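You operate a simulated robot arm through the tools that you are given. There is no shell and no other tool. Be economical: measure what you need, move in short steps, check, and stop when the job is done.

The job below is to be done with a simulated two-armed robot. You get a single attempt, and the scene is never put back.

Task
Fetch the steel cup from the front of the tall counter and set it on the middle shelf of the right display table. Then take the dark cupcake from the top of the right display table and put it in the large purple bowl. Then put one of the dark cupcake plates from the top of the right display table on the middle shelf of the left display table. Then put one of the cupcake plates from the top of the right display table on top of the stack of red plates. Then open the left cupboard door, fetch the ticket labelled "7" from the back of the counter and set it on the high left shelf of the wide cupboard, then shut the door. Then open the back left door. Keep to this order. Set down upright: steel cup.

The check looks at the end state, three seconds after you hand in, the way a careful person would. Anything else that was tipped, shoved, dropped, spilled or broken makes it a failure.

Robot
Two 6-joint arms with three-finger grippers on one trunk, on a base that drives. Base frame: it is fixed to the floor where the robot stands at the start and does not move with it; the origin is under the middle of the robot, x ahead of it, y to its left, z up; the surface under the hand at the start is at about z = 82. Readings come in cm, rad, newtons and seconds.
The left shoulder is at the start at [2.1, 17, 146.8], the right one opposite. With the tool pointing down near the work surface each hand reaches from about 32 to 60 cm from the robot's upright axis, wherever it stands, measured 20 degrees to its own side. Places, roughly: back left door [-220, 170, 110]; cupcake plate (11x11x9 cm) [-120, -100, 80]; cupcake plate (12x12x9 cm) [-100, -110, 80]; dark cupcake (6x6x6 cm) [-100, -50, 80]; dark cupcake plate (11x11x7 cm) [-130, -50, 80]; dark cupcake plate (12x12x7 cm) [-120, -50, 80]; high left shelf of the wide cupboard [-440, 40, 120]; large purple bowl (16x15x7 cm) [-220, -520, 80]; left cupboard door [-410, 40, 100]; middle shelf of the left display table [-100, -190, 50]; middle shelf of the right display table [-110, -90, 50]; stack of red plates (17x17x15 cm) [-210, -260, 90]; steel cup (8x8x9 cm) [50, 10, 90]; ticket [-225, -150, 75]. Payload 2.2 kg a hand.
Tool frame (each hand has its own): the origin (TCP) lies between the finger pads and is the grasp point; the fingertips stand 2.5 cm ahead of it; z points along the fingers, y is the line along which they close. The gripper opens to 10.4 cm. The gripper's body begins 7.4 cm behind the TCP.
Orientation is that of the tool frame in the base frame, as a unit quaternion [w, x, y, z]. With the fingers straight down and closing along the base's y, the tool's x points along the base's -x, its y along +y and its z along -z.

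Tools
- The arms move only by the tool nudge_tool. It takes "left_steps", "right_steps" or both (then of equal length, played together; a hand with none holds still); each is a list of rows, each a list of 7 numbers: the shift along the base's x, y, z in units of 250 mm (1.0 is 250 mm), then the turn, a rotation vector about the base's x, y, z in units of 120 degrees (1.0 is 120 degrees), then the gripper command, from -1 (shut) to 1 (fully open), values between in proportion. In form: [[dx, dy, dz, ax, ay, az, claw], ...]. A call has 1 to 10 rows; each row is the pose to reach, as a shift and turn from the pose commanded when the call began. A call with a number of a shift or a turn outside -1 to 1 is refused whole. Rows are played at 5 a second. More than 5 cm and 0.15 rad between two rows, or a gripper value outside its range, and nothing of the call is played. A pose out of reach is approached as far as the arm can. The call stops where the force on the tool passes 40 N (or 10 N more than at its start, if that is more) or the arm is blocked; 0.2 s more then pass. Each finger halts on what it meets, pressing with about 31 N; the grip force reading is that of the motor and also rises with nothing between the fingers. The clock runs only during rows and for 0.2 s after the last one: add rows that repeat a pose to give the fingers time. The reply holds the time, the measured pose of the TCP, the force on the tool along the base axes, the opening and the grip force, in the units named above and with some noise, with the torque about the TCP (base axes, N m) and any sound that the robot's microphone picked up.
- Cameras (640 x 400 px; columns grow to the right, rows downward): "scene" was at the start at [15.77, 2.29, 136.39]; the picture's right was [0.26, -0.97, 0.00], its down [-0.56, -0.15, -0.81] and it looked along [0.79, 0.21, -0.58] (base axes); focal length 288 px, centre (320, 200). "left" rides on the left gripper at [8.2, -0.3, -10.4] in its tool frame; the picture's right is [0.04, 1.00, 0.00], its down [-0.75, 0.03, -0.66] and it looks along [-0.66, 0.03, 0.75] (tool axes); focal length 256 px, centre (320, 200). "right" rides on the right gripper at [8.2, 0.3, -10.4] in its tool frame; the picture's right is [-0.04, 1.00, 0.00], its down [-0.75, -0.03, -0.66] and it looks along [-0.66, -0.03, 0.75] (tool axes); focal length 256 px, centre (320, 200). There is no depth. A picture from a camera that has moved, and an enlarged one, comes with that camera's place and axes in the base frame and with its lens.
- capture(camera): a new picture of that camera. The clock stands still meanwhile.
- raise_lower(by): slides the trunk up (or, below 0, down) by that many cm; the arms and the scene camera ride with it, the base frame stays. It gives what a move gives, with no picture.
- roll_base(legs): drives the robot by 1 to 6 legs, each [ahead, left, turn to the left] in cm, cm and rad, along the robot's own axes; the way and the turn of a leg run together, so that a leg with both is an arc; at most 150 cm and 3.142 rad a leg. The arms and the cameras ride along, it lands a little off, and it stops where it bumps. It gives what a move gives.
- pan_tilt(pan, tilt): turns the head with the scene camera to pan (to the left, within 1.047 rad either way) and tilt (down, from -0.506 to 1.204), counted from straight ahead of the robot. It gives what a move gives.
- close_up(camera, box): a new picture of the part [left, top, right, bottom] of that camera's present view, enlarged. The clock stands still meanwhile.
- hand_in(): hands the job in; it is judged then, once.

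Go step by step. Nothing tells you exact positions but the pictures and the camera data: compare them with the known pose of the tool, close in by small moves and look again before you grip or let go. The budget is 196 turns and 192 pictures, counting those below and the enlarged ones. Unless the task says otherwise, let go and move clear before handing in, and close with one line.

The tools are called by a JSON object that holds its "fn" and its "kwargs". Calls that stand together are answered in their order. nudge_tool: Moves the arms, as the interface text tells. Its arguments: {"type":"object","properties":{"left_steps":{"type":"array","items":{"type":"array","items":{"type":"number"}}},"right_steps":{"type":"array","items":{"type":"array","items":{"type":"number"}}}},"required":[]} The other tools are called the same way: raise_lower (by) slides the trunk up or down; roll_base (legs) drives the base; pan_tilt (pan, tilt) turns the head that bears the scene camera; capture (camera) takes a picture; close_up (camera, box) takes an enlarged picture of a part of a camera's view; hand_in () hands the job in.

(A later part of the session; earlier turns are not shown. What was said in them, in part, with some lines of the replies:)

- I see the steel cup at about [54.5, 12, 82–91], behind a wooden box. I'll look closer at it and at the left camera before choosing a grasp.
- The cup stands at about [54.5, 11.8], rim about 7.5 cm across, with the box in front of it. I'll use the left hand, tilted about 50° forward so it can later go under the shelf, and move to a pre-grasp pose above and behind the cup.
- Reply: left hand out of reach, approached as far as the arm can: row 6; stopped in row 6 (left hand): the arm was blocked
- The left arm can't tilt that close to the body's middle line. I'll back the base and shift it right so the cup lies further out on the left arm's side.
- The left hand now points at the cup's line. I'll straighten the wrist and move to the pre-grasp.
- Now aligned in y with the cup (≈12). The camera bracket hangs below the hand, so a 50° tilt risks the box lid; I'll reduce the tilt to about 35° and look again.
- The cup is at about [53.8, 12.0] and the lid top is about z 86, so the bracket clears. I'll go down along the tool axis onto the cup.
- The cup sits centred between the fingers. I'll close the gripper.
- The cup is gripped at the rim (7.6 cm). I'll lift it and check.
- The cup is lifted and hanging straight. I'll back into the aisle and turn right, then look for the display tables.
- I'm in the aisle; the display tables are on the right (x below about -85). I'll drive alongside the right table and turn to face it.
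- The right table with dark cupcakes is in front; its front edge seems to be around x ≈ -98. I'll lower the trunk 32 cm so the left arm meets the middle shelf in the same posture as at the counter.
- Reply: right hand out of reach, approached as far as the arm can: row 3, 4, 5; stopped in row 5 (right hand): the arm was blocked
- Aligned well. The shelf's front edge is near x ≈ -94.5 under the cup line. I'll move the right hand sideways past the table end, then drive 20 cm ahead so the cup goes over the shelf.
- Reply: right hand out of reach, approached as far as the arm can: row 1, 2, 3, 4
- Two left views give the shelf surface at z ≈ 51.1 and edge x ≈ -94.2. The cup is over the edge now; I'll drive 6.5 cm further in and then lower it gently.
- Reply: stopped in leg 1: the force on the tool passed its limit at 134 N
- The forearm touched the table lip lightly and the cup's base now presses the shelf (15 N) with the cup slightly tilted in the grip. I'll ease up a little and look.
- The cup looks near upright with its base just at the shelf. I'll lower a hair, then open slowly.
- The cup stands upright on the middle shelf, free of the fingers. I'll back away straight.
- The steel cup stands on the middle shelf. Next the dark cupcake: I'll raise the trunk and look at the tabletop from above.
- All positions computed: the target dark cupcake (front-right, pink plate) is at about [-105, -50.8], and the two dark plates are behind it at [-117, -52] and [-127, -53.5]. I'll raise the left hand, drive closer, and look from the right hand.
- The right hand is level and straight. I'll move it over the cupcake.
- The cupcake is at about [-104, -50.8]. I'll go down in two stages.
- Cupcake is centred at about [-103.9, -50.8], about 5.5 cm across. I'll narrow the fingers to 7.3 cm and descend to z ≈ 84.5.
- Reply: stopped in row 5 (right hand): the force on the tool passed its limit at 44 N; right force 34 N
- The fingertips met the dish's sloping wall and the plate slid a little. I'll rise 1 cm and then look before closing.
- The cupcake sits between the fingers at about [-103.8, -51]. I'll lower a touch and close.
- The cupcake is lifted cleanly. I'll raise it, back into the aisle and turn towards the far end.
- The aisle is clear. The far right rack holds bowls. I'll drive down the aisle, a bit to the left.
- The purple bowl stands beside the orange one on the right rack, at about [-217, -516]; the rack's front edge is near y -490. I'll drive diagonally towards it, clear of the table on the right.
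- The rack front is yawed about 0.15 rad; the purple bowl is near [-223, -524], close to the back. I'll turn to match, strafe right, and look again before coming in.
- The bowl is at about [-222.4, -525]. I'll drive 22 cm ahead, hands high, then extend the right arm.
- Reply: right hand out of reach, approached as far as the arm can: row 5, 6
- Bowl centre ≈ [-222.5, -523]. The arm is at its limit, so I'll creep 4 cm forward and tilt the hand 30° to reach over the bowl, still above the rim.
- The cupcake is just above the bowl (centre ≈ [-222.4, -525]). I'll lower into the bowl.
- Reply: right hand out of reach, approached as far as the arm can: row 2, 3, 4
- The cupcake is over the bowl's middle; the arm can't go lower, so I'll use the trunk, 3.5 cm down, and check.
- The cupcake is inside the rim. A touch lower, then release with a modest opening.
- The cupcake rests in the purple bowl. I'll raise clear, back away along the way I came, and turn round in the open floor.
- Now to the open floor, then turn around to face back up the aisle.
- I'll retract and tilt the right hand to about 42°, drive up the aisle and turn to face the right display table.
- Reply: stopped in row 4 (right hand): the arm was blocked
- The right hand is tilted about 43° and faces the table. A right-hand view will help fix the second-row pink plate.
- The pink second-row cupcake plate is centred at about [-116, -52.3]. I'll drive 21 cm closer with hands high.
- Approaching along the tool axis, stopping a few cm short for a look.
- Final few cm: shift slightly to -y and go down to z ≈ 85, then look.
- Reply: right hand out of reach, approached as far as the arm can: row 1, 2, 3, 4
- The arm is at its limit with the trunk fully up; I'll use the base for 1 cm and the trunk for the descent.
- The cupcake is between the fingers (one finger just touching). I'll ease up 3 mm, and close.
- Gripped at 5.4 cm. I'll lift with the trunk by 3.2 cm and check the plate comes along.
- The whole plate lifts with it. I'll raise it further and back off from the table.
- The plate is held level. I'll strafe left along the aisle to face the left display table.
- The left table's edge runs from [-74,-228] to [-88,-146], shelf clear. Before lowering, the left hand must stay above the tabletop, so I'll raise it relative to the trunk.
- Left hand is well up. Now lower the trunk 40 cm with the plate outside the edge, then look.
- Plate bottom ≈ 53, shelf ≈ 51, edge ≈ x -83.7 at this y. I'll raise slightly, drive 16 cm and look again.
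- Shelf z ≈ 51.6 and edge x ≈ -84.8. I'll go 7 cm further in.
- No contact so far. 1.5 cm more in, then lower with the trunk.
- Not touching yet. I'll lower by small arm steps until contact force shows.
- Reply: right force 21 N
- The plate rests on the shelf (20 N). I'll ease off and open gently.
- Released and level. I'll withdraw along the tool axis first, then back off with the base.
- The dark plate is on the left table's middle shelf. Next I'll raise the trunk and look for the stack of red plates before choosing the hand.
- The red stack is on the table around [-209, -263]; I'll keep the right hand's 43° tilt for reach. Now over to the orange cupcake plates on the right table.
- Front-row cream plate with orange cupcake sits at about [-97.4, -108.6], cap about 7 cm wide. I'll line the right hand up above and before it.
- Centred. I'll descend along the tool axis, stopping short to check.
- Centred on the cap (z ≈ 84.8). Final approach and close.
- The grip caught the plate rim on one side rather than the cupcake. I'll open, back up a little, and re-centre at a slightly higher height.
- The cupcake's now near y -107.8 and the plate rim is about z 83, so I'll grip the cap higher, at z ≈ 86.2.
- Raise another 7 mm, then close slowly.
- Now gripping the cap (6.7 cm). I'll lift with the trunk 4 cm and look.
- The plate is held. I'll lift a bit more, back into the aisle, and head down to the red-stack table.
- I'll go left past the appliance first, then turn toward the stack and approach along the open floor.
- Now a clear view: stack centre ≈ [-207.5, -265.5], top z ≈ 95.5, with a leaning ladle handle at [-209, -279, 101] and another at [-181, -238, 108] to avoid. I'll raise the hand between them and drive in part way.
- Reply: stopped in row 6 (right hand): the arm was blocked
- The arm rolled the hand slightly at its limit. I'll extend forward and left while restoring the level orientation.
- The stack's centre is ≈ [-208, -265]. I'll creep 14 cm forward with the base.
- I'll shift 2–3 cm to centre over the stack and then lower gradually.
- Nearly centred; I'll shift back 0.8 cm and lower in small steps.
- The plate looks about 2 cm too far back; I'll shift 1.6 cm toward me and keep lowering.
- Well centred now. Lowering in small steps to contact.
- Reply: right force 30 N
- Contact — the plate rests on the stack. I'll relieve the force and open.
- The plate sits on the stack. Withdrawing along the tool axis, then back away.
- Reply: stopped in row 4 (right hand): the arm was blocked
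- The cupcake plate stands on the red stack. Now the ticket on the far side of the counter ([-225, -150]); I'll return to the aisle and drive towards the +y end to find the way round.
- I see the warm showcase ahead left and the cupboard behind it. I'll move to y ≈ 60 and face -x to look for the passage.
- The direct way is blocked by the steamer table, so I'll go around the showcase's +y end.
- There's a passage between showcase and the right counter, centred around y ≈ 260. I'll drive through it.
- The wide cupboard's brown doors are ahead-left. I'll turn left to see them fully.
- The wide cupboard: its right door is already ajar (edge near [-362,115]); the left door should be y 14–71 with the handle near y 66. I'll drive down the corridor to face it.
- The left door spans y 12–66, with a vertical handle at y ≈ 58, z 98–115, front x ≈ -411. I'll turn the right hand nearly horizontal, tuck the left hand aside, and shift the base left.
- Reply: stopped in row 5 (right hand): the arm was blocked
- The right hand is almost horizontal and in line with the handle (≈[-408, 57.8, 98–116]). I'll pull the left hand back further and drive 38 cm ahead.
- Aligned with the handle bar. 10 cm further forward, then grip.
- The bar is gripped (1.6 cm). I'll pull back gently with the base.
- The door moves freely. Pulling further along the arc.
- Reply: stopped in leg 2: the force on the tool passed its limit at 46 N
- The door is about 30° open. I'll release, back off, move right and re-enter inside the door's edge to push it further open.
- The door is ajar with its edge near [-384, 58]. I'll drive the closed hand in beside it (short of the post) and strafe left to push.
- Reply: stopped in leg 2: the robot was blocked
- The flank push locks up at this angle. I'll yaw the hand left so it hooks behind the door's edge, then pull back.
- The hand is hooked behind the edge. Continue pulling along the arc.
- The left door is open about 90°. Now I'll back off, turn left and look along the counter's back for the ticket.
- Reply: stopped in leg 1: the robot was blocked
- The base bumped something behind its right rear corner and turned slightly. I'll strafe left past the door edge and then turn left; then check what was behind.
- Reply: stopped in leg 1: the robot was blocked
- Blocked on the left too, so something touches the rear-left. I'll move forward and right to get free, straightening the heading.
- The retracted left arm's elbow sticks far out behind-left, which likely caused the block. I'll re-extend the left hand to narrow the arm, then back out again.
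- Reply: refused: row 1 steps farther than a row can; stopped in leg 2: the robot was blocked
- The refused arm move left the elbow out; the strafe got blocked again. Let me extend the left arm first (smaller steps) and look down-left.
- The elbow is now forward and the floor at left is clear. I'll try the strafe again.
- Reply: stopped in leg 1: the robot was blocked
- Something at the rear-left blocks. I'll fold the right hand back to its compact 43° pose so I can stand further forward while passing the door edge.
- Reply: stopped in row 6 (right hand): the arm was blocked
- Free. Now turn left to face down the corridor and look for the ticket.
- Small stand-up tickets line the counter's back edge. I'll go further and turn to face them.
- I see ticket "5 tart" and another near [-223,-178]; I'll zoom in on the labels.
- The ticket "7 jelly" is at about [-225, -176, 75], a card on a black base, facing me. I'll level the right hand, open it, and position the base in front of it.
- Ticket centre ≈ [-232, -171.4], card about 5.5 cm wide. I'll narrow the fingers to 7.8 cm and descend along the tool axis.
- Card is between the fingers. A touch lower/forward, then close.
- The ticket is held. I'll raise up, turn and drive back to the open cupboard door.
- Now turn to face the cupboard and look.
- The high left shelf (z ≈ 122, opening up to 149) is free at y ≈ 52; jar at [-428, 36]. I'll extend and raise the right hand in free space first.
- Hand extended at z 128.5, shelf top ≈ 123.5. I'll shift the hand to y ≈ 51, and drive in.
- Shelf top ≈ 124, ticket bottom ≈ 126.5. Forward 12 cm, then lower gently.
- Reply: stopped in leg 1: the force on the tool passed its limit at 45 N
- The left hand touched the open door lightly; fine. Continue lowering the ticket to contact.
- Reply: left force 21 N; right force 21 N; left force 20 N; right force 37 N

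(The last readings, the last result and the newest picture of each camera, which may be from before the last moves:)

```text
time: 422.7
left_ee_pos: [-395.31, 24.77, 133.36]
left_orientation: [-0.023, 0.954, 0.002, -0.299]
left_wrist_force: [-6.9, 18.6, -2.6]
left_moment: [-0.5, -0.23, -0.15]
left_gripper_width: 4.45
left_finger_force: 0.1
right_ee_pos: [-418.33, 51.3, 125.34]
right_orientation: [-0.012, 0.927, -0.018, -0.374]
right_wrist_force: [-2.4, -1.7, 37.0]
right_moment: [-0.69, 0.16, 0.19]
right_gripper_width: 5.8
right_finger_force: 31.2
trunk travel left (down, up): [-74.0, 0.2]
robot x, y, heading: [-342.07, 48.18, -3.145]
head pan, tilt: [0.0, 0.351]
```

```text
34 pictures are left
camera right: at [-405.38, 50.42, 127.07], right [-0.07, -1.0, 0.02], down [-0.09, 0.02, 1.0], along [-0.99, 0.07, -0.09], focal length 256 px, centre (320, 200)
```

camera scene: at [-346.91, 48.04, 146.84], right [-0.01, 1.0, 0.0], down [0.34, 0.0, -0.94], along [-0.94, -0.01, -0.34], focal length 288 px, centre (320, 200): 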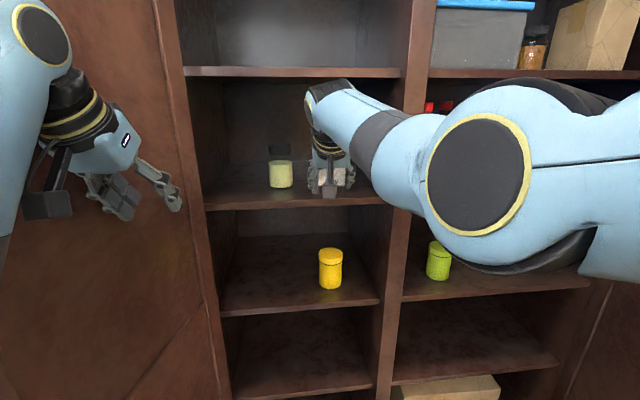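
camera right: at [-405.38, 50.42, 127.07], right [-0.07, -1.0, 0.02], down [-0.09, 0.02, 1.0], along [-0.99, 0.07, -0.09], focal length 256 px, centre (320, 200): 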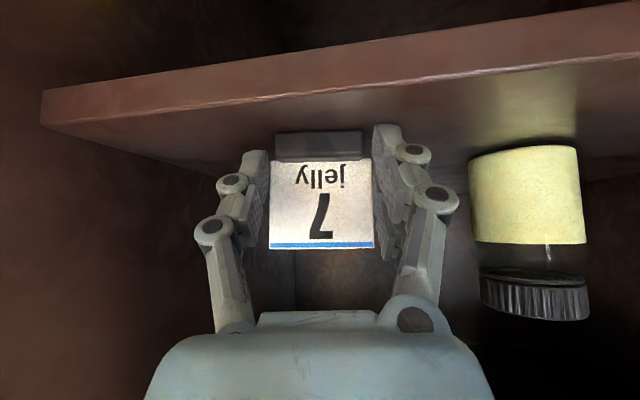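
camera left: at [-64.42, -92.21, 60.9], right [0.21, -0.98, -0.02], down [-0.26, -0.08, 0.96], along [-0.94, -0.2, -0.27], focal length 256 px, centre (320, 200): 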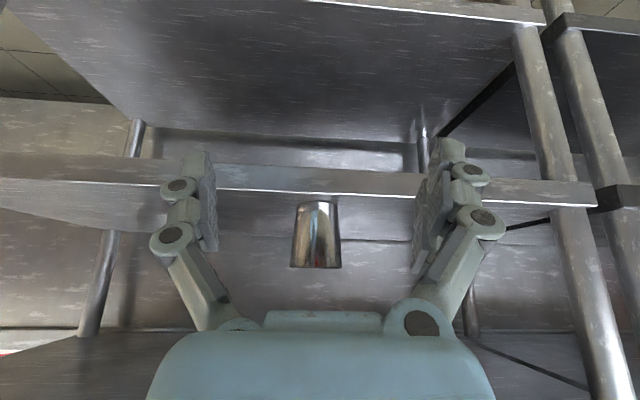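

Contact on the shelf. Relieve and open.

{"fn": "nudge_tool", "kwargs": {"right_steps": [[0, 0, 0.02, 0, 0, 0, -1], [0, 0, 0.03, 0, 0, 0, -1], [0, 0, 0.03, 0, 0, 0, 0.2], [0, 0, 0.03, 0, 0, 0, 0.3], [0, 0, 0.03, 0, 0, 0, 0.5], [0, 0, 0.03, 0, 0, 0, 0.5]]}}

{"fn": "capture", "kwargs": {"camera": "right"}}

```text
time: 424.1
left_ee_pos: [-395.34, 24.85, 133.35]
left_orientation: [-0.024, 0.954, 0.002, -0.298]
left_wrist_force: [7.7, 17.4, 4.8]
left_moment: [-0.81, 0.22, 0.5]
left_gripper_width: 4.74
left_finger_force: 0.1
right_ee_pos: [-417.86, 51.4, 124.93]
right_orientation: [-0.013, 0.931, -0.017, -0.364]
right_wrist_force: [0.8, 0.5, 2.6]
right_moment: [-0.06, 0.01, 0.01]
right_gripper_width: 8.23
right_finger_force: 0.1
trunk travel left (down, up): [-74.0, 0.2]
robot x, y, heading: [-342.16, 48.5, -3.132]
head pan, tilt: [0.0, 0.351]
```

```text
33 pictures are left
camera right: at [-404.98, 50.47, 127.0], right [-0.07, -1.0, 0.01], down [-0.11, 0.02, 0.99], along [-0.99, 0.07, -0.11], focal length 256 px, centre (320, 200)
```

right: 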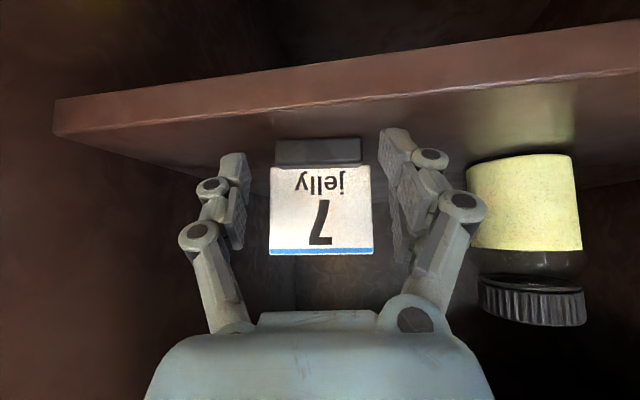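

The ticket stands on the shelf. Withdraw along the tool axis, then back out.

{"fn": "nudge_tool", "kwargs": {"right_steps": [[0.06, 0, 0.04, 0, 0, 0, 0.5], [0.14, 0, 0.09, 0, 0, 0, 0.5], [0.24, 0, 0.14, 0, 0, 0, 0.5], [0.34, 0, 0.16, 0, 0, 0, 0.5]]}}

{"fn": "roll_base", "kwargs": {"legs": [[-40, 0, 0]]}}

{"fn": "capture", "kwargs": {"camera": "scene"}}

```text
time: 425.3
left_ee_pos: [-395.31, 24.84, 133.34]
left_orientation: [-0.026, 0.954, 0.0, -0.298]
left_wrist_force: [8.5, 14.4, 3.3]
left_moment: [-0.6, 0.32, 0.52]
left_gripper_width: 4.82
left_finger_force: 0.1
right_ee_pos: [-413.54, 60.74, 129.67]
right_orientation: [-0.06, 0.922, -0.037, -0.38]
right_wrist_force: [-0.3, -2.9, 0.5]
right_moment: [-0.01, 0.02, 0.01]
right_gripper_width: 7.92
right_finger_force: 0.0
right hand out of reach, approached as far as the arm can: row 3, 4
trunk travel left (down, up): [-74.0, 0.2]
robot x, y, heading: [-342.06, 48.22, -3.14]
head pan, tilt: [0.0, 0.351]
stopped in row 4 (right hand): the arm was blocked; the commanded pose is now the measured one
```

```text
time: 427.7
left_ee_pos: [-356.4, 24.58, 133.23]
left_orientation: [-0.026, 0.954, 0.0, -0.298]
left_wrist_force: [-0.7, 0.2, -0.7]
left_moment: [0.01, 0.01, -0.01]
left_gripper_width: 5.17
left_finger_force: 0.1
right_ee_pos: [-374.29, 60.79, 129.44]
right_orientation: [-0.062, 0.923, -0.038, -0.378]
right_wrist_force: [-0.3, 0.3, -0.4]
right_moment: [0.01, -0.01, -0.02]
right_gripper_width: 7.8
right_finger_force: 0.1
trunk travel left (down, up): [-74.0, 0.2]
robot x, y, heading: [-303.07, 48.15, 3.137]
head pan, tilt: [0.0, 0.351]
```

```text
32 pictures are left
camera scene: at [-318.93, 48.22, 146.84], right [0.0, 1.0, 0.0], down [0.34, 0.0, -0.94], along [-0.94, 0.0, -0.34], focal length 288 px, centre (320, 200)
```

scene: 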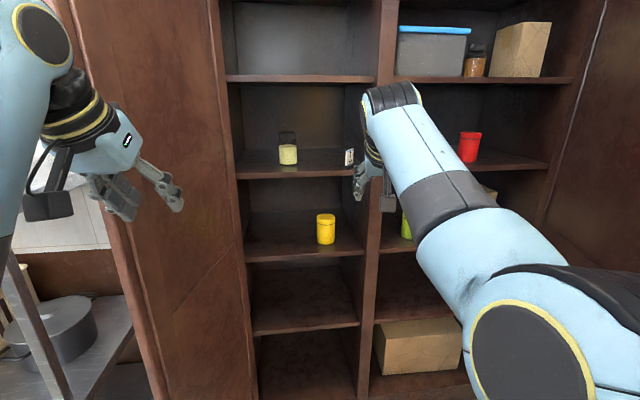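

The hand drifted sideways while withdrawing; I'll zoom in on the ticket to see if it's still standing.

{"fn": "close_up", "kwargs": {"camera": "scene", "box": [260, 110, 400, 190]}}

```text
4.57 times, centred on (330, 150) of scene
camera zoom: at [-318.93, 48.22, 146.84], right [0.0, 1.0, 0.0], down [0.34, 0.0, -0.94], along [-0.94, 0.0, -0.34], focal length 1316 px, centre (274, 429)
```

zoom: 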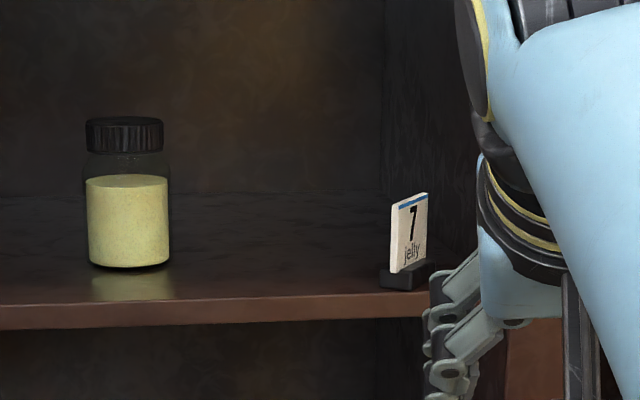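

The ticket stands upright on the high left shelf, inside the door line. Now to shut the door: retract the right hand, back off, and go round to the door's outer side.

{"fn": "nudge_tool", "kwargs": {"right_steps": [[0.02, 0.04, -0.16, 0, 0, 0, -1], [0.06, 0.08, -0.32, 0, 0, 0, -1], [0.14, 0.12, -0.46, 0, 0, 0, -1], [0.24, 0.16, -0.58, 0, 0, 0, -1], [0.36, 0.19, -0.68, 0, 0, 0, -1], [0.48, 0.21, -0.76, 0, 0, 0, -1], [0.58, 0.22, -0.82, 0, 0, 0, -1]]}}

{"fn": "roll_base", "kwargs": {"legs": [[-11, 0, 0], [2, 62, 0]]}}

{"fn": "capture", "kwargs": {"camera": "scene"}}

```text
time: 429.5
left_ee_pos: [-356.53, 24.71, 133.18]
left_orientation: [-0.026, 0.954, 0.001, -0.297]
left_wrist_force: [0.0, -0.1, 0.0]
left_moment: [-0.01, 0.01, 0.01]
left_gripper_width: 5.19
left_finger_force: 0.1
right_ee_pos: [-360.63, 70.34, 109.34]
right_orientation: [-0.1, 0.916, -0.029, -0.387]
right_wrist_force: [0.2, 0.1, 0.0]
right_moment: [0.01, 0.02, 0.02]
right_gripper_width: 0.03
right_finger_force: 28.7
trunk travel left (down, up): [-74.0, 0.2]
robot x, y, heading: [-302.61, 48.1, 3.139]
head pan, tilt: [0.0, 0.351]
stopped in row 7 (right hand): the arm was blocked; the commanded pose is now the measured one
```

```text
time: 433.8
left_ee_pos: [-347.52, -37.3, 133.23]
left_orientation: [-0.025, 0.954, 0.001, -0.297]
left_wrist_force: [0.4, -1.0, -0.1]
left_moment: [0.0, 0.03, -0.01]
left_gripper_width: 5.23
left_finger_force: 0.2
right_ee_pos: [-351.39, 8.27, 109.27]
right_orientation: [-0.101, 0.916, -0.03, -0.386]
right_wrist_force: [0.5, 0.5, 0.1]
right_moment: [-0.02, 0.04, 0.01]
right_gripper_width: 0.0
right_finger_force: 28.6
trunk travel left (down, up): [-74.0, 0.2]
robot x, y, heading: [-293.78, -13.78, 3.142]
head pan, tilt: [0.0, 0.351]
```

```text
30 pictures are left
camera scene: at [-309.98, -13.67, 146.84], right [0.0, 1.0, 0.0], down [0.34, 0.0, -0.94], along [-0.94, 0.0, -0.34], focal length 288 px, centre (320, 200)
```

scene: 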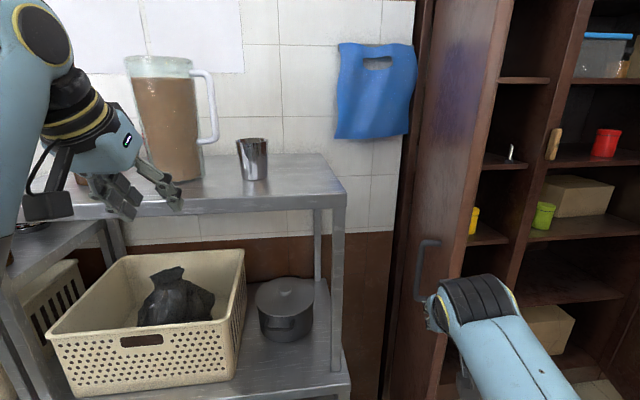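

The door's outer face is on my right. I'll slip the hand between rack and door, then strafe right to swing it shut.

{"fn": "roll_base", "kwargs": {"legs": [[0, 6, 0], [14, 0, 0], [4, -20, 0]]}}

{"fn": "capture", "kwargs": {"camera": "scene"}}

```text
time: 436.4
left_ee_pos: [-362.69, -36.11, 133.38]
left_orientation: [-0.024, 0.954, 0.002, -0.299]
left_wrist_force: [1.0, 1.3, 0.3]
left_moment: [-0.04, 0.06, 0.02]
left_gripper_width: 5.21
left_finger_force: 0.1
right_ee_pos: [-366.65, 9.42, 109.16]
right_orientation: [-0.096, 0.918, -0.031, -0.384]
right_wrist_force: [0.8, 0.1, 0.3]
right_moment: [-0.02, 0.02, 0.04]
right_gripper_width: 0.01
right_finger_force: 28.0
trunk travel left (down, up): [-74.0, 0.2]
robot x, y, heading: [-309.1, -13.0, -3.145]
head pan, tilt: [0.0, 0.351]
stopped in leg 3: the force on the tool passed its limit at 121 N (the readings are from after the stop); the commanded pose is now the measured one
```

```text
29 pictures are left
camera scene: at [-325.2, -12.36, 146.88], right [0.0, 1.0, 0.0], down [0.34, 0.0, -0.94], along [-0.94, 0.0, -0.34], focal length 288 px, centre (320, 200)
```

scene: 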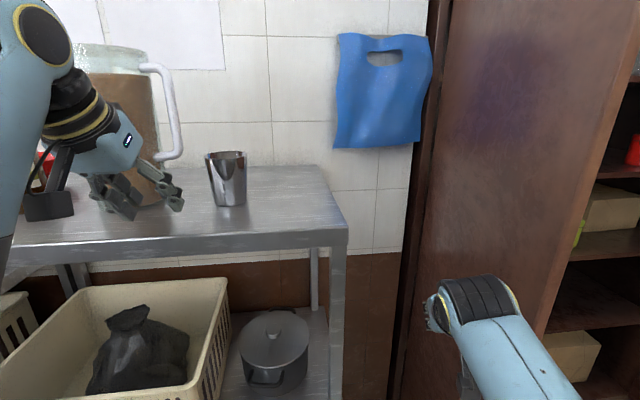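

The door swings. Repeat in further pushes.

{"fn": "roll_base", "kwargs": {"legs": [[3, -14, 0]]}}

{"fn": "roll_base", "kwargs": {"legs": [[4, -12, 0]]}}

{"fn": "capture", "kwargs": {"camera": "scene"}}

```text
time: 437.7
left_ee_pos: [-366.18, -22.25, 133.15]
left_orientation: [-0.025, 0.955, 0.001, -0.297]
left_wrist_force: [1.0, 1.0, 0.9]
left_moment: [-0.05, -0.01, -0.02]
left_gripper_width: 5.17
left_finger_force: 0.1
right_ee_pos: [-370.12, 23.29, 109.08]
right_orientation: [-0.096, 0.918, -0.029, -0.383]
right_wrist_force: [0.0, 0.2, -0.4]
right_moment: [0.02, -0.01, -0.02]
right_gripper_width: 0.01
right_finger_force: 28.6
trunk travel left (down, up): [-74.0, 0.2]
robot x, y, heading: [-312.36, 1.33, -3.143]
head pan, tilt: [0.0, 0.351]
```

```text
time: 439.0
left_ee_pos: [-369.96, -10.46, 133.13]
left_orientation: [-0.023, 0.955, 0.005, -0.297]
left_wrist_force: [-0.2, -0.5, 0.8]
left_moment: [-0.01, -0.01, -0.01]
left_gripper_width: 5.19
left_finger_force: 0.0
right_ee_pos: [-374.12, 34.97, 109.25]
right_orientation: [-0.096, 0.918, -0.029, -0.383]
right_wrist_force: [0.3, 0.9, 0.2]
right_moment: [0.01, 0.03, -0.02]
right_gripper_width: 0.0
right_finger_force: 28.7
trunk travel left (down, up): [-74.0, 0.2]
robot x, y, heading: [-316.61, 13.4, -3.139]
head pan, tilt: [0.0, 0.351]
```

```text
28 pictures are left
camera scene: at [-332.61, 13.36, 146.84], right [-0.01, 1.0, 0.0], down [0.34, 0.0, -0.94], along [-0.94, -0.01, -0.34], focal length 288 px, centre (320, 200)
```

scene: 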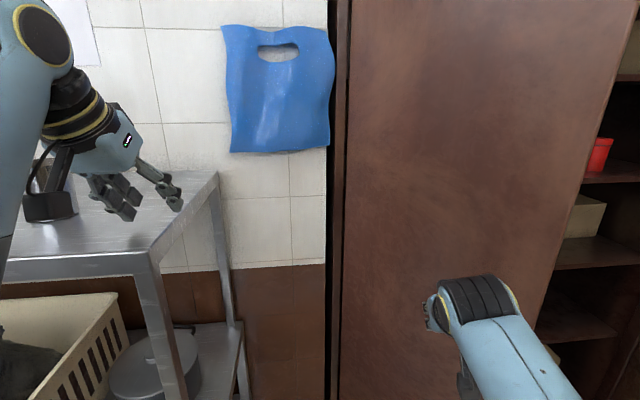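

About 40° left. Now push forward against the door face.

{"fn": "roll_base", "kwargs": {"legs": [[4, -10, 0], [14, 0, 0]]}}

{"fn": "roll_base", "kwargs": {"legs": [[14, 0, 0]]}}

{"fn": "capture", "kwargs": {"camera": "scene"}}

```text
time: 441.1
left_ee_pos: [-387.85, -0.78, 133.13]
left_orientation: [-0.024, 0.954, 0.003, -0.298]
left_wrist_force: [-0.3, -0.3, -0.4]
left_moment: [0.01, -0.01, -0.01]
left_gripper_width: 5.19
left_finger_force: 0.1
right_ee_pos: [-391.96, 44.88, 109.33]
right_orientation: [-0.097, 0.918, -0.029, -0.384]
right_wrist_force: [-0.5, -0.5, -0.1]
right_moment: [0.0, 0.01, -0.03]
right_gripper_width: 0.02
right_finger_force: 28.6
trunk travel left (down, up): [-74.0, 0.2]
robot x, y, heading: [-334.54, 22.97, -3.137]
head pan, tilt: [0.0, 0.351]
```

```text
time: 442.4
left_ee_pos: [-402.03, -0.7, 133.13]
left_orientation: [-0.024, 0.955, 0.003, -0.296]
left_wrist_force: [0.5, -0.5, 0.0]
left_moment: [-0.01, -0.03, 0.01]
left_gripper_width: 5.21
left_finger_force: 0.0
right_ee_pos: [-406.06, 44.79, 109.19]
right_orientation: [-0.096, 0.918, -0.029, -0.384]
right_wrist_force: [-0.1, -0.2, -1.0]
right_moment: [-0.01, -0.02, -0.03]
right_gripper_width: 0.0
right_finger_force: 28.5
trunk travel left (down, up): [-74.0, 0.2]
robot x, y, heading: [-348.86, 22.97, -3.135]
head pan, tilt: [0.0, 0.351]
```

```text
27 pictures are left
camera scene: at [-364.6, 23.1, 146.84], right [0.0, 1.0, 0.0], down [0.34, 0.0, -0.94], along [-0.94, 0.0, -0.34], focal length 288 px, centre (320, 200)
```

scene: 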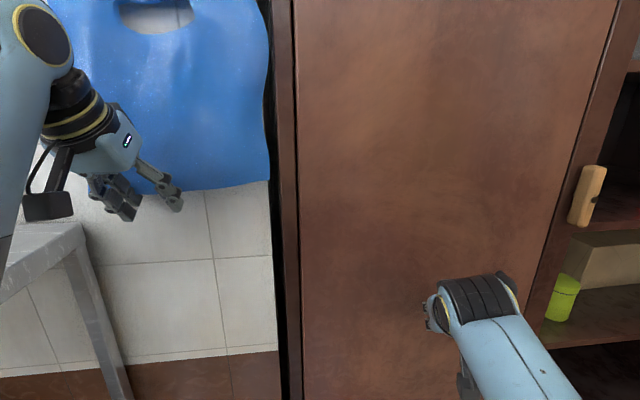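

Nearly shut. A final gentle push until it's firm.

{"fn": "roll_base", "kwargs": {"legs": [[5, 0, 0]]}}

{"fn": "roll_base", "kwargs": {"legs": [[-16, 0, 0], [0, 0, 0.1]]}}

{"fn": "roll_base", "kwargs": {"legs": [[-25, 0, -0.1]]}}

{"fn": "capture", "kwargs": {"camera": "scene"}}

```text
time: 443.2
left_ee_pos: [-403.45, -0.79, 133.45]
left_orientation: [-0.024, 0.954, 0.003, -0.299]
left_wrist_force: [10.4, -1.2, 4.0]
left_moment: [-0.15, 0.05, 0.35]
left_gripper_width: 5.43
left_finger_force: 1.2
right_ee_pos: [-407.4, 44.78, 109.22]
right_orientation: [-0.096, 0.919, -0.031, -0.381]
right_wrist_force: [16.7, 0.2, 9.3]
right_moment: [-0.02, 0.27, 0.05]
right_gripper_width: 0.01
right_finger_force: 29.0
trunk travel left (down, up): [-74.0, 0.2]
robot x, y, heading: [-350.62, 23.31, -3.134]
head pan, tilt: [0.0, 0.351]
stopped in leg 1: the force on the tool passed its limit at 126 N (the readings are from after the stop); the commanded pose is now the measured one
```

```text
time: 445.2
left_ee_pos: [-385.04, -6.06, 133.22]
left_orientation: [-0.01, 0.953, 0.052, -0.298]
left_wrist_force: [-0.2, 0.4, -0.5]
left_moment: [0.0, -0.01, 0.02]
left_gripper_width: 5.19
left_finger_force: 0.2
right_ee_pos: [-393.54, 39.08, 108.97]
right_orientation: [-0.077, 0.92, 0.016, -0.383]
right_wrist_force: [0.2, 0.7, -0.4]
right_moment: [0.02, 0.03, 0.02]
right_gripper_width: 0.02
right_finger_force: 28.1
trunk travel left (down, up): [-74.0, 0.2]
robot x, y, heading: [-334.26, 23.09, -3.035]
head pan, tilt: [0.0, 0.351]
```

```text
time: 447.0
left_ee_pos: [-362.13, 0.4, 133.14]
left_orientation: [-0.024, 0.954, 0.007, -0.298]
left_wrist_force: [-0.7, -0.2, 0.7]
left_moment: [0.02, 0.02, -0.01]
left_gripper_width: 5.19
left_finger_force: 0.1
right_ee_pos: [-366.21, 46.03, 109.08]
right_orientation: [-0.094, 0.921, -0.027, -0.378]
right_wrist_force: [0.4, -0.4, -0.2]
right_moment: [-0.02, 0.0, 0.01]
right_gripper_width: 0.0
right_finger_force: 28.8
trunk travel left (down, up): [-74.0, 0.2]
robot x, y, heading: [-309.09, 24.42, -3.134]
head pan, tilt: [0.0, 0.351]
```

```text
26 pictures are left
camera scene: at [-324.89, 24.56, 146.84], right [-0.01, 1.0, 0.0], down [0.34, 0.0, -0.94], along [-0.94, -0.01, -0.34], focal length 288 px, centre (320, 200)
```

scene: 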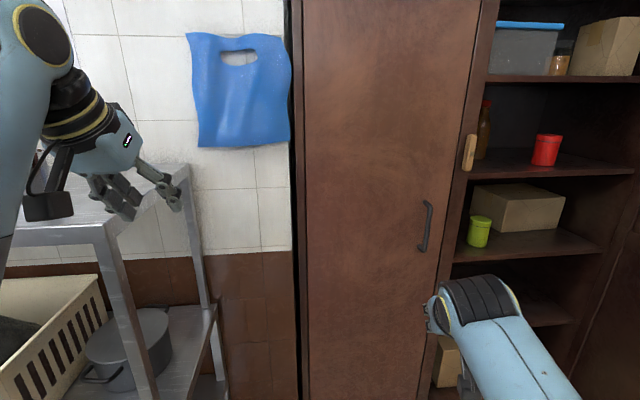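

The left door is shut. Last: the back left door of the showcase. I'll drive up behind the showcase and face it.

{"fn": "roll_base", "kwargs": {"legs": [[0, 0, -1.57], [112, -4, 0], [0, 0, -1.57]]}}

{"fn": "pan_tilt", "kwargs": {"pan": 0.0, "tilt": 0.3}}

{"fn": "capture", "kwargs": {"camera": "scene"}}

```text
time: 460.5
left_ee_pos: [-247.63, 159.18, 133.2]
left_orientation: [0.297, 0.008, 0.955, -0.028]
left_wrist_force: [0.0, -0.2, 0.0]
left_moment: [0.03, 0.0, 0.01]
left_gripper_width: 5.2
left_finger_force: 0.1
right_ee_pos: [-244.82, 113.57, 109.1]
right_orientation: [0.378, 0.04, 0.92, -0.099]
right_wrist_force: [-0.2, 0.3, 0.1]
right_moment: [0.0, -0.01, 0.0]
right_gripper_width: 0.0
right_finger_force: 28.0
trunk travel left (down, up): [-74.0, 0.2]
robot x, y, heading: [-301.68, 136.79, -0.016]
head pan, tilt: [0.0, 0.351]
```

```text
time: 461.1
left_ee_pos: [-247.59, 159.22, 133.18]
left_orientation: [0.296, 0.008, 0.955, -0.028]
left_wrist_force: [-0.1, -0.5, 0.6]
left_moment: [0.0, 0.0, -0.02]
left_gripper_width: 5.23
left_finger_force: 0.2
right_ee_pos: [-244.77, 113.62, 109.03]
right_orientation: [0.378, 0.041, 0.92, -0.099]
right_wrist_force: [0.1, 0.3, -0.3]
right_moment: [0.02, -0.01, 0.01]
right_gripper_width: 0.0
right_finger_force: 28.5
trunk travel left (down, up): [-74.0, 0.2]
robot x, y, heading: [-301.7, 136.73, -0.02]
head pan, tilt: [0.0, 0.3]
```

```text
25 pictures are left
camera scene: at [-285.09, 136.3, 147.31], right [-0.02, -1.0, 0.0], down [-0.3, 0.01, -0.96], along [0.95, -0.02, -0.3], focal length 288 px, centre (320, 200)
```

scene: 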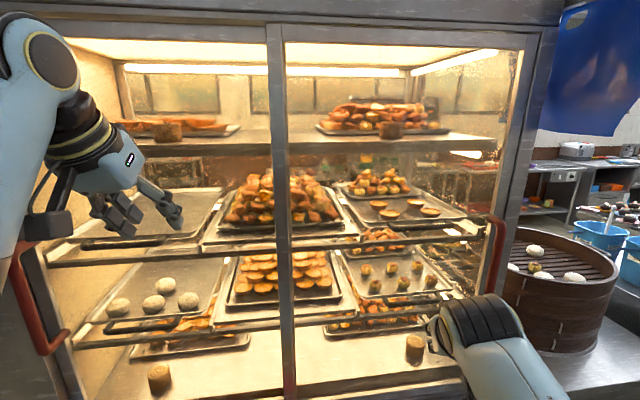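

The showcase's back has two glass doors with red vertical handles at their outer edges; the left handle is at about y 202, z 89–117. I'll turn the left hand horizontal, lower the trunk and shift left.

{"fn": "nudge_tool", "kwargs": {"left_steps": [[0.1, 0, 0, 0.0034, -0.0677, 0.0046, 0.3], [0.2, 0, 0, 0.0068, -0.1353, 0.0091, 0.3], [0.3, 0, 0, 0.0101, -0.203, 0.0137, 0.3], [0.4, 0, 0, 0.0135, -0.2706, 0.0182, 0.3], [0.5, 0, 0, 0.0169, -0.3383, 0.0228, 0.3]]}}

{"fn": "raise_lower", "kwargs": {"by": -27}}

{"fn": "roll_base", "kwargs": {"legs": [[-20, 46, 0.02]]}}

{"fn": "capture", "kwargs": {"camera": "scene"}}

```text
time: 462.3
left_ee_pos: [-234.89, 159.31, 133.07]
left_orientation: [0.61, 0.0, 0.792, 0.0]
left_wrist_force: [0.4, 0.0, 0.4]
left_moment: [0.01, 0.01, -0.01]
left_gripper_width: 6.75
left_finger_force: 0.0
right_ee_pos: [-244.7, 113.5, 108.93]
right_orientation: [0.377, 0.04, 0.92, -0.099]
right_wrist_force: [0.7, 0.1, -1.2]
right_moment: [0.04, -0.01, 0.03]
right_gripper_width: 0.01
right_finger_force: 28.5
trunk travel left (down, up): [-74.0, 0.2]
robot x, y, heading: [-301.8, 136.75, -0.019]
head pan, tilt: [0.0, 0.3]
```

```text
time: 465.1
left_ee_pos: [-235.08, 159.15, 106.22]
left_orientation: [0.61, 0.0, 0.792, 0.0]
left_wrist_force: [0.0, -0.7, -0.8]
left_moment: [-0.03, 0.01, 0.01]
left_gripper_width: 6.74
left_finger_force: 0.0
right_ee_pos: [-244.84, 113.44, 82.0]
right_orientation: [0.377, 0.041, 0.92, -0.101]
right_wrist_force: [-0.6, 0.2, -0.4]
right_moment: [0.01, 0.01, 0.03]
right_gripper_width: 0.0
right_finger_force: 28.2
trunk travel left (down, up): [-47.0, 27.2]
robot x, y, heading: [-301.62, 136.61, -0.021]
head pan, tilt: [0.0, 0.3]
```

```text
time: 468.0
left_ee_pos: [-256.13, 207.12, 106.14]
left_orientation: [0.61, -0.014, 0.792, 0.01]
left_wrist_force: [0.4, 0.8, 0.1]
left_moment: [-0.02, -0.01, 0.01]
left_gripper_width: 6.75
left_finger_force: 0.1
right_ee_pos: [-264.2, 161.01, 82.1]
right_orientation: [0.379, 0.024, 0.92, -0.094]
right_wrist_force: [-0.5, 0.2, 0.5]
right_moment: [-0.03, -0.03, -0.03]
right_gripper_width: 0.01
right_finger_force: 27.9
trunk travel left (down, up): [-47.0, 27.2]
robot x, y, heading: [-321.68, 182.54, 0.015]
head pan, tilt: [0.0, 0.3]
```

```text
24 pictures are left
camera scene: at [-305.05, 182.58, 120.12], right [0.01, -1.0, 0.0], down [-0.3, 0.0, -0.96], along [0.96, 0.01, -0.3], focal length 288 px, centre (320, 200)
```

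scene: 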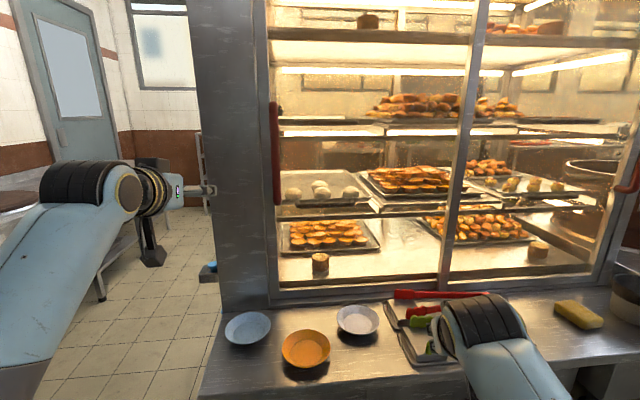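

There's a ledge with bowls below, so these are sliding doors: the left one slides to the right. Handle ≈ [-232, 195, 96–121]. I'll line up the left hand and approach.

{"fn": "roll_base", "kwargs": {"legs": [[0, -11.5, -0.015], [15, 0, 0]]}}

{"fn": "capture", "kwargs": {"camera": "left"}}

{"fn": "capture", "kwargs": {"camera": "scene"}}

```text
time: 470.2
left_ee_pos: [-240.41, 194.28, 106.09]
left_orientation: [0.61, -0.006, 0.793, 0.005]
left_wrist_force: [-0.7, -0.6, -0.1]
left_moment: [-0.01, -0.01, 0.0]
left_gripper_width: 6.75
left_finger_force: 0.0
right_ee_pos: [-249.36, 148.28, 81.92]
right_orientation: [0.376, 0.033, 0.921, -0.098]
right_wrist_force: [1.1, 0.6, 0.5]
right_moment: [0.01, -0.01, -0.02]
right_gripper_width: 0.02
right_finger_force: 28.6
trunk travel left (down, up): [-47.0, 27.2]
robot x, y, heading: [-307.04, 170.95, -0.001]
head pan, tilt: [0.0, 0.3]
```

```text
23 pictures are left
camera left: at [-252.48, 193.71, 100.62], right [-0.03, 1.0, -0.04], down [-0.44, 0.02, 0.9], along [0.9, 0.04, 0.44], focal length 256 px, centre (320, 200)
```

left: 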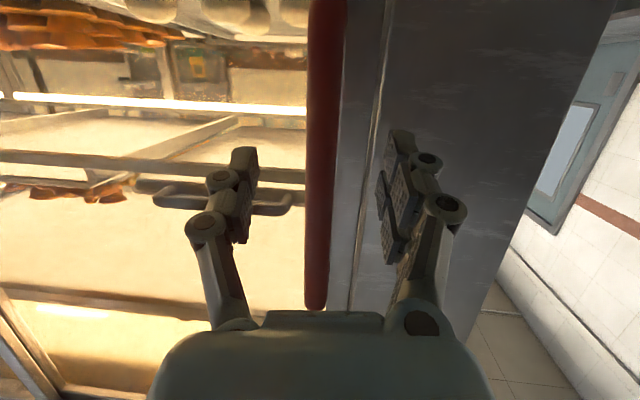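

```text
22 pictures are left
camera scene: at [-289.71, 170.53, 120.09], right [0.0, -1.0, 0.0], down [-0.3, 0.0, -0.95], along [0.95, 0.0, -0.3], focal length 288 px, centre (320, 200)
```

scene: 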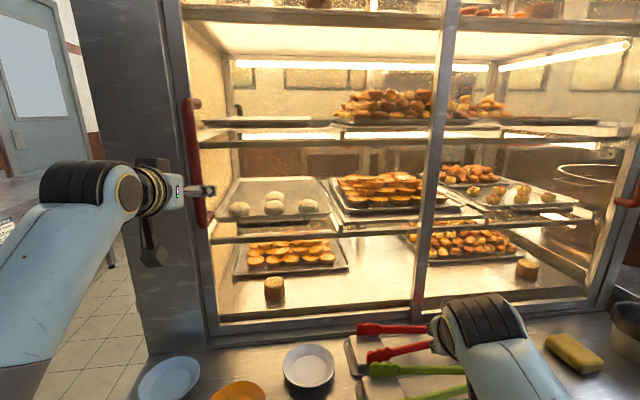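

The bar is between the finger line, about 2–3 cm ahead. Forward 3 cm and grip.

{"fn": "roll_base", "kwargs": {"legs": [[3, 0, 0]]}}

{"fn": "nudge_tool", "kwargs": {"left_steps": [[0, 0, 0, 0, 0, 0, 0], [0, 0, 0, 0, 0, 0, -0.4], [0, 0, 0, 0, 0, 0, -1], [0, 0, 0, 0, 0, 0, -1], [0, 0, 0, 0, 0, 0, -1]]}}

{"fn": "capture", "kwargs": {"camera": "left"}}

```text
time: 471.0
left_ee_pos: [-237.24, 194.08, 106.02]
left_orientation: [0.609, -0.007, 0.793, 0.005]
left_wrist_force: [0.8, 0.5, -0.2]
left_moment: [0.03, -0.02, -0.01]
left_gripper_width: 6.71
left_finger_force: 0.1
right_ee_pos: [-246.3, 148.2, 81.9]
right_orientation: [0.377, 0.032, 0.92, -0.098]
right_wrist_force: [-0.9, 0.7, -0.9]
right_moment: [-0.03, 0.02, -0.04]
right_gripper_width: 0.0
right_finger_force: 28.3
trunk travel left (down, up): [-47.0, 27.2]
robot x, y, heading: [-303.96, 170.37, -0.003]
head pan, tilt: [0.0, 0.3]
```

```text
time: 472.2
left_ee_pos: [-237.5, 194.31, 106.06]
left_orientation: [0.609, -0.007, 0.793, 0.005]
left_wrist_force: [1.6, 4.1, -0.6]
left_moment: [-0.37, -0.03, 0.25]
left_gripper_width: 2.24
left_finger_force: 45.0
right_ee_pos: [-246.48, 148.3, 82.0]
right_orientation: [0.378, 0.033, 0.92, -0.098]
right_wrist_force: [0.0, 0.0, -0.1]
right_moment: [-0.01, 0.0, -0.01]
right_gripper_width: 0.01
right_finger_force: 28.3
trunk travel left (down, up): [-47.0, 27.2]
robot x, y, heading: [-303.66, 170.36, -0.004]
head pan, tilt: [0.0, 0.3]
```

```text
21 pictures are left
camera left: at [-249.58, 193.75, 100.66], right [-0.03, 1.0, -0.04], down [-0.44, 0.02, 0.9], along [0.9, 0.04, 0.44], focal length 256 px, centre (320, 200)
```

left: 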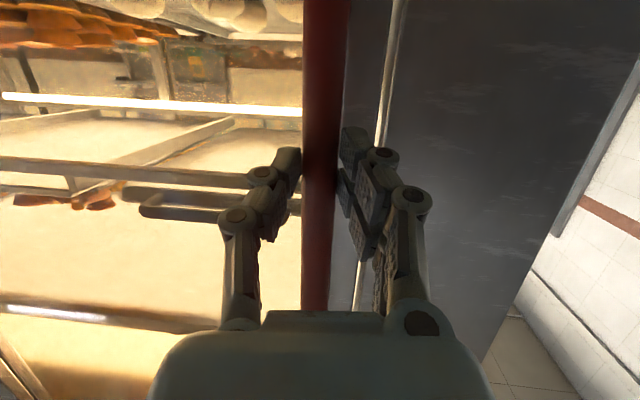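

The handle is gripped. Try sliding right with the base, 8 cm first.

{"fn": "roll_base", "kwargs": {"legs": [[0, -8, 0]]}}

```text
time: 473.3
left_ee_pos: [-237.48, 186.08, 106.24]
left_orientation: [0.609, -0.005, 0.793, 0.004]
left_wrist_force: [0.4, -1.2, 0.0]
left_moment: [0.05, 0.01, 0.01]
left_gripper_width: 0.0
left_finger_force: 28.1
right_ee_pos: [-246.64, 140.02, 82.02]
right_orientation: [0.378, 0.035, 0.92, -0.099]
right_wrist_force: [0.0, -0.4, 0.1]
right_moment: [-0.03, -0.02, 0.04]
right_gripper_width: 0.01
right_finger_force: 28.2
trunk travel left (down, up): [-47.0, 27.2]
robot x, y, heading: [-303.56, 162.01, -0.006]
head pan, tilt: [0.0, 0.3]
```

The grip came off. Let me look at the door's state.

{"fn": "capture", "kwargs": {"camera": "scene"}}

{"fn": "capture", "kwargs": {"camera": "left"}}

```text
20 pictures are left
camera scene: at [-286.99, 162.38, 120.13], right [-0.01, -1.0, 0.0], down [-0.3, 0.0, -0.96], along [0.96, 0.0, -0.3], focal length 288 px, centre (320, 200)
```

scene: 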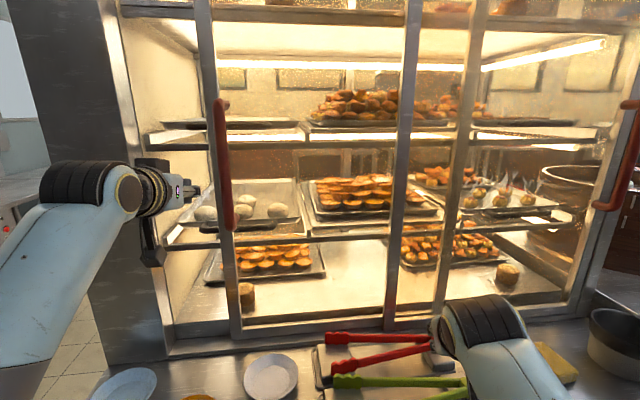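

```text
19 pictures are left
camera left: at [-249.7, 185.52, 100.74], right [-0.03, 1.0, -0.04], down [-0.44, 0.02, 0.9], along [0.9, 0.04, 0.44], focal length 256 px, centre (320, 200)
```

left: 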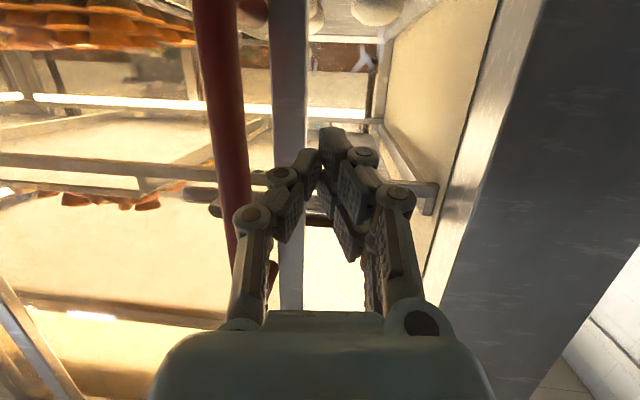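

It does slide — the door has coasted right about 13 cm and opened. I'll push the handle further with the closed fingers by strafing right.

{"fn": "roll_base", "kwargs": {"legs": [[0, -24, 0]]}}

{"fn": "roll_base", "kwargs": {"legs": [[0, -18, 0]]}}

{"fn": "capture", "kwargs": {"camera": "scene"}}

```text
time: 475.1
left_ee_pos: [-237.54, 161.64, 106.16]
left_orientation: [0.609, -0.005, 0.793, 0.004]
left_wrist_force: [0.2, 0.3, 0.1]
left_moment: [0.0, -0.01, 0.03]
left_gripper_width: 0.0
left_finger_force: 28.7
right_ee_pos: [-246.82, 115.67, 82.1]
right_orientation: [0.378, 0.035, 0.92, -0.098]
right_wrist_force: [-0.1, 0.1, 0.3]
right_moment: [0.01, 0.04, 0.02]
right_gripper_width: 0.01
right_finger_force: 27.8
trunk travel left (down, up): [-47.0, 27.2]
robot x, y, heading: [-303.57, 138.52, -0.008]
head pan, tilt: [0.0, 0.3]
```

```text
time: 476.6
left_ee_pos: [-237.77, 142.73, 105.93]
left_orientation: [0.61, -0.006, 0.793, 0.005]
left_wrist_force: [-0.9, -0.5, 1.1]
left_moment: [0.06, 0.03, 0.03]
left_gripper_width: 0.0
left_finger_force: 28.9
right_ee_pos: [-246.74, 96.69, 82.01]
right_orientation: [0.378, 0.034, 0.92, -0.099]
right_wrist_force: [-0.6, 0.1, 0.2]
right_moment: [0.06, 0.0, 0.01]
right_gripper_width: 0.0
right_finger_force: 28.3
trunk travel left (down, up): [-47.0, 27.2]
robot x, y, heading: [-304.15, 119.29, -0.001]
head pan, tilt: [0.0, 0.3]
```

```text
18 pictures are left
camera scene: at [-287.18, 119.05, 120.11], right [0.0, -1.0, 0.0], down [-0.3, 0.0, -0.96], along [0.96, 0.0, -0.3], focal length 288 px, centre (320, 200)
```

scene: 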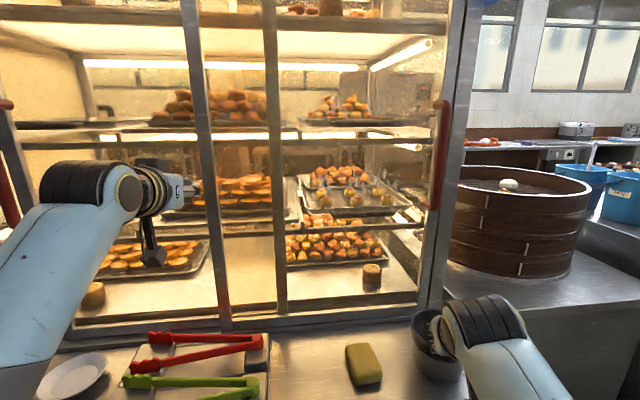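

The hand slipped past in front of the handle, so the door is only partly open (handle near y ≈ 176). I'll back out, return left of the handle, go 5 cm deeper and push again.

{"fn": "roll_base", "kwargs": {"legs": [[-10, 0, 0], [0, 50, 0]]}}

{"fn": "capture", "kwargs": {"camera": "scene"}}

```text
time: 480.3
left_ee_pos: [-247.61, 192.59, 106.13]
left_orientation: [0.609, -0.005, 0.793, 0.003]
left_wrist_force: [0.3, 0.7, -0.2]
left_moment: [0.01, -0.03, 0.01]
left_gripper_width: 0.0
left_finger_force: 28.4
right_ee_pos: [-256.74, 146.68, 82.06]
right_orientation: [0.378, 0.035, 0.92, -0.099]
right_wrist_force: [-0.2, 1.3, -0.1]
right_moment: [-0.01, 0.0, 0.02]
right_gripper_width: 0.0
right_finger_force: 28.6
trunk travel left (down, up): [-47.0, 27.2]
robot x, y, heading: [-313.86, 169.0, -0.005]
head pan, tilt: [0.0, 0.3]
```

```text
17 pictures are left
camera scene: at [-297.02, 169.06, 120.11], right [-0.01, -1.0, 0.0], down [-0.3, 0.0, -0.96], along [0.96, -0.01, -0.3], focal length 288 px, centre (320, 200)
```

scene: 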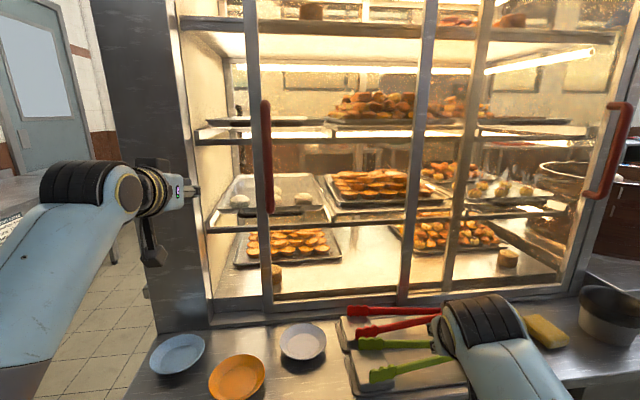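

The gap is now visible (handle y ≈ 179). I'll insert the closed hand into the gap left of the door's edge and push right.

{"fn": "roll_base", "kwargs": {"legs": [[16, 1, 0], [0, -22, 0]]}}

{"fn": "roll_base", "kwargs": {"legs": [[0, -22, 0]]}}

{"fn": "capture", "kwargs": {"camera": "scene"}}

```text
time: 483.0
left_ee_pos: [-231.7, 170.58, 106.1]
left_orientation: [0.61, -0.004, 0.793, 0.003]
left_wrist_force: [-0.3, -0.2, -0.4]
left_moment: [0.02, 0.01, 0.02]
left_gripper_width: 0.0
left_finger_force: 28.6
right_ee_pos: [-241.05, 124.7, 81.94]
right_orientation: [0.378, 0.036, 0.92, -0.099]
right_wrist_force: [-0.5, -0.1, -0.8]
right_moment: [0.01, 0.0, 0.04]
right_gripper_width: 0.01
right_finger_force: 28.1
trunk travel left (down, up): [-47.0, 27.2]
robot x, y, heading: [-298.0, 147.16, -0.015]
head pan, tilt: [0.0, 0.3]
```

```text
time: 484.7
left_ee_pos: [-232.08, 150.89, 106.1]
left_orientation: [0.609, -0.005, 0.793, 0.011]
left_wrist_force: [0.7, -0.2, -0.9]
left_moment: [-0.01, -0.01, 0.01]
left_gripper_width: 0.02
left_finger_force: 28.4
right_ee_pos: [-241.18, 104.52, 81.99]
right_orientation: [0.378, 0.033, 0.92, -0.099]
right_wrist_force: [0.4, 0.0, 0.0]
right_moment: [0.01, 0.03, -0.02]
right_gripper_width: 0.0
right_finger_force: 28.4
trunk travel left (down, up): [-47.0, 27.2]
robot x, y, heading: [-298.52, 127.05, -0.005]
head pan, tilt: [0.0, 0.3]
stopped in leg 1: the force on the tool passed its limit at 48 N (the readings are from after the stop); the commanded pose is now the measured one
```

```text
16 pictures are left
camera scene: at [-281.51, 126.94, 120.12], right [-0.01, -1.0, 0.0], down [-0.3, 0.0, -0.96], along [0.96, -0.01, -0.3], focal length 288 px, centre (320, 200)
```

scene: 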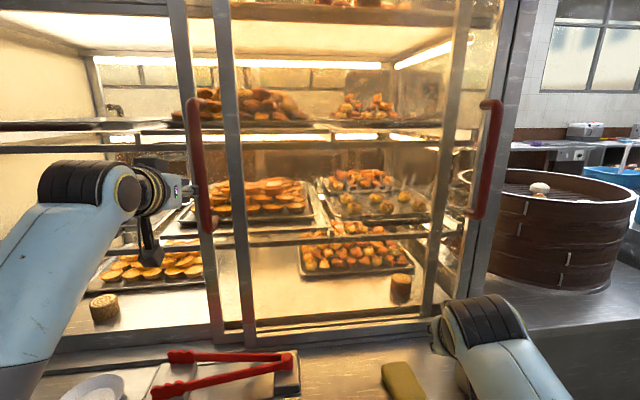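

The left back door has slid open about 48 cm to its stop. I'll back away and check the scene.

{"fn": "roll_base", "kwargs": {"legs": [[-28, 0, 0]]}}

{"fn": "capture", "kwargs": {"camera": "scene"}}

```text
time: 486.6
left_ee_pos: [-260.39, 151.56, 106.13]
left_orientation: [0.61, -0.009, 0.792, 0.015]
left_wrist_force: [0.6, -0.5, -0.1]
left_moment: [0.0, 0.0, -0.02]
left_gripper_width: 0.0
left_finger_force: 28.3
right_ee_pos: [-268.9, 105.08, 82.06]
right_orientation: [0.378, 0.03, 0.92, -0.098]
right_wrist_force: [-0.6, 0.0, -0.6]
right_moment: [0.01, -0.01, 0.0]
right_gripper_width: 0.0
right_finger_force: 28.3
trunk travel left (down, up): [-47.0, 27.2]
robot x, y, heading: [-326.15, 127.1, 0.005]
head pan, tilt: [0.0, 0.3]
```

```text
15 pictures are left
camera scene: at [-309.52, 127.08, 120.13], right [0.0, -1.0, 0.0], down [-0.3, 0.0, -0.96], along [0.96, 0.0, -0.3], focal length 288 px, centre (320, 200)
```

scene: 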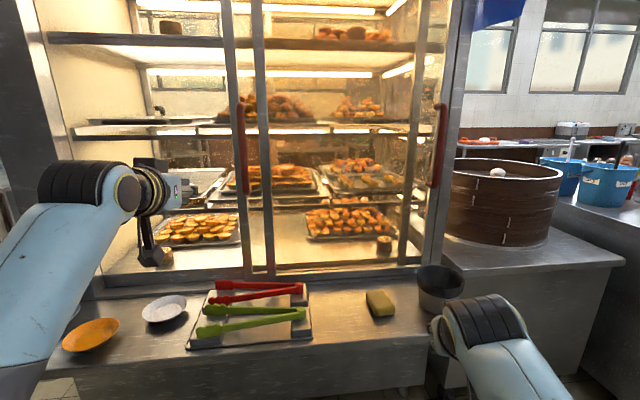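

The back left door is open, nothing disturbed. I'll make one check that the cupboard door stayed shut.

{"fn": "roll_base", "kwargs": {"legs": [[14, 0, 0], [0, 0, -1.57], [30, 14, 0]]}}

{"fn": "pan_tilt", "kwargs": {"pan": -1.04, "tilt": 0.2}}

{"fn": "capture", "kwargs": {"camera": "scene"}}

```text
time: 493.5
left_ee_pos: [-272.57, 30.98, 106.0]
left_orientation: [0.443, 0.551, 0.571, -0.417]
left_wrist_force: [0.4, 0.1, -1.4]
left_moment: [-0.02, 0.0, -0.01]
left_gripper_width: 0.0
left_finger_force: 28.4
right_ee_pos: [-319.18, 39.04, 81.91]
right_orientation: [0.201, 0.667, 0.635, -0.335]
right_wrist_force: [0.1, -0.2, 0.1]
right_moment: [0.0, -0.01, -0.01]
right_gripper_width: 0.01
right_finger_force: 28.3
trunk travel left (down, up): [-47.0, 27.2]
robot x, y, heading: [-297.94, 97.1, -1.548]
head pan, tilt: [0.0, 0.3]
```

```text
time: 494.8
left_ee_pos: [-272.59, 31.15, 106.18]
left_orientation: [0.443, 0.551, 0.571, -0.418]
left_wrist_force: [1.0, -0.6, -0.2]
left_moment: [-0.02, -0.02, -0.05]
left_gripper_width: 0.0
left_finger_force: 28.4
right_ee_pos: [-319.21, 38.97, 81.96]
right_orientation: [0.201, 0.667, 0.634, -0.335]
right_wrist_force: [-0.4, -0.5, 0.0]
right_moment: [-0.01, 0.01, 0.02]
right_gripper_width: 0.0
right_finger_force: 28.6
trunk travel left (down, up): [-47.0, 27.2]
robot x, y, heading: [-298.21, 97.13, -1.551]
head pan, tilt: [-1.04, 0.201]
```

```text
14 pictures are left
camera scene: at [-305.68, 84.67, 121.04], right [-0.52, 0.85, 0.0], down [0.17, 0.1, -0.98], along [-0.84, -0.51, -0.2], focal length 288 px, centre (320, 200)
```

scene: 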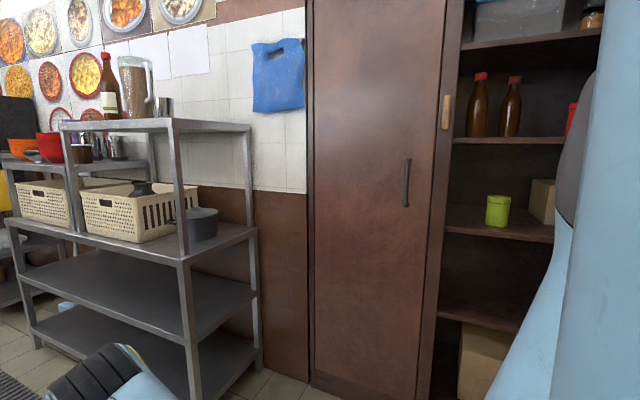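

The cupboard door is flush and shut, the showcase's back left door is open, and both hands are clear of everything. I'm handing in.

{"fn": "hand_in", "kwargs": {}}

```text
The job is handed in.
```

All six steps were done in order and handed in. In the last views I had of each, the steel cup and the ticket were standing upright, the left cupboard door was shut and the back left door was slid open. Along the way a finger shifted the dark cupcake's empty plate about 1 cm on its tray, and the ticket got nudged and turned on its shelf.
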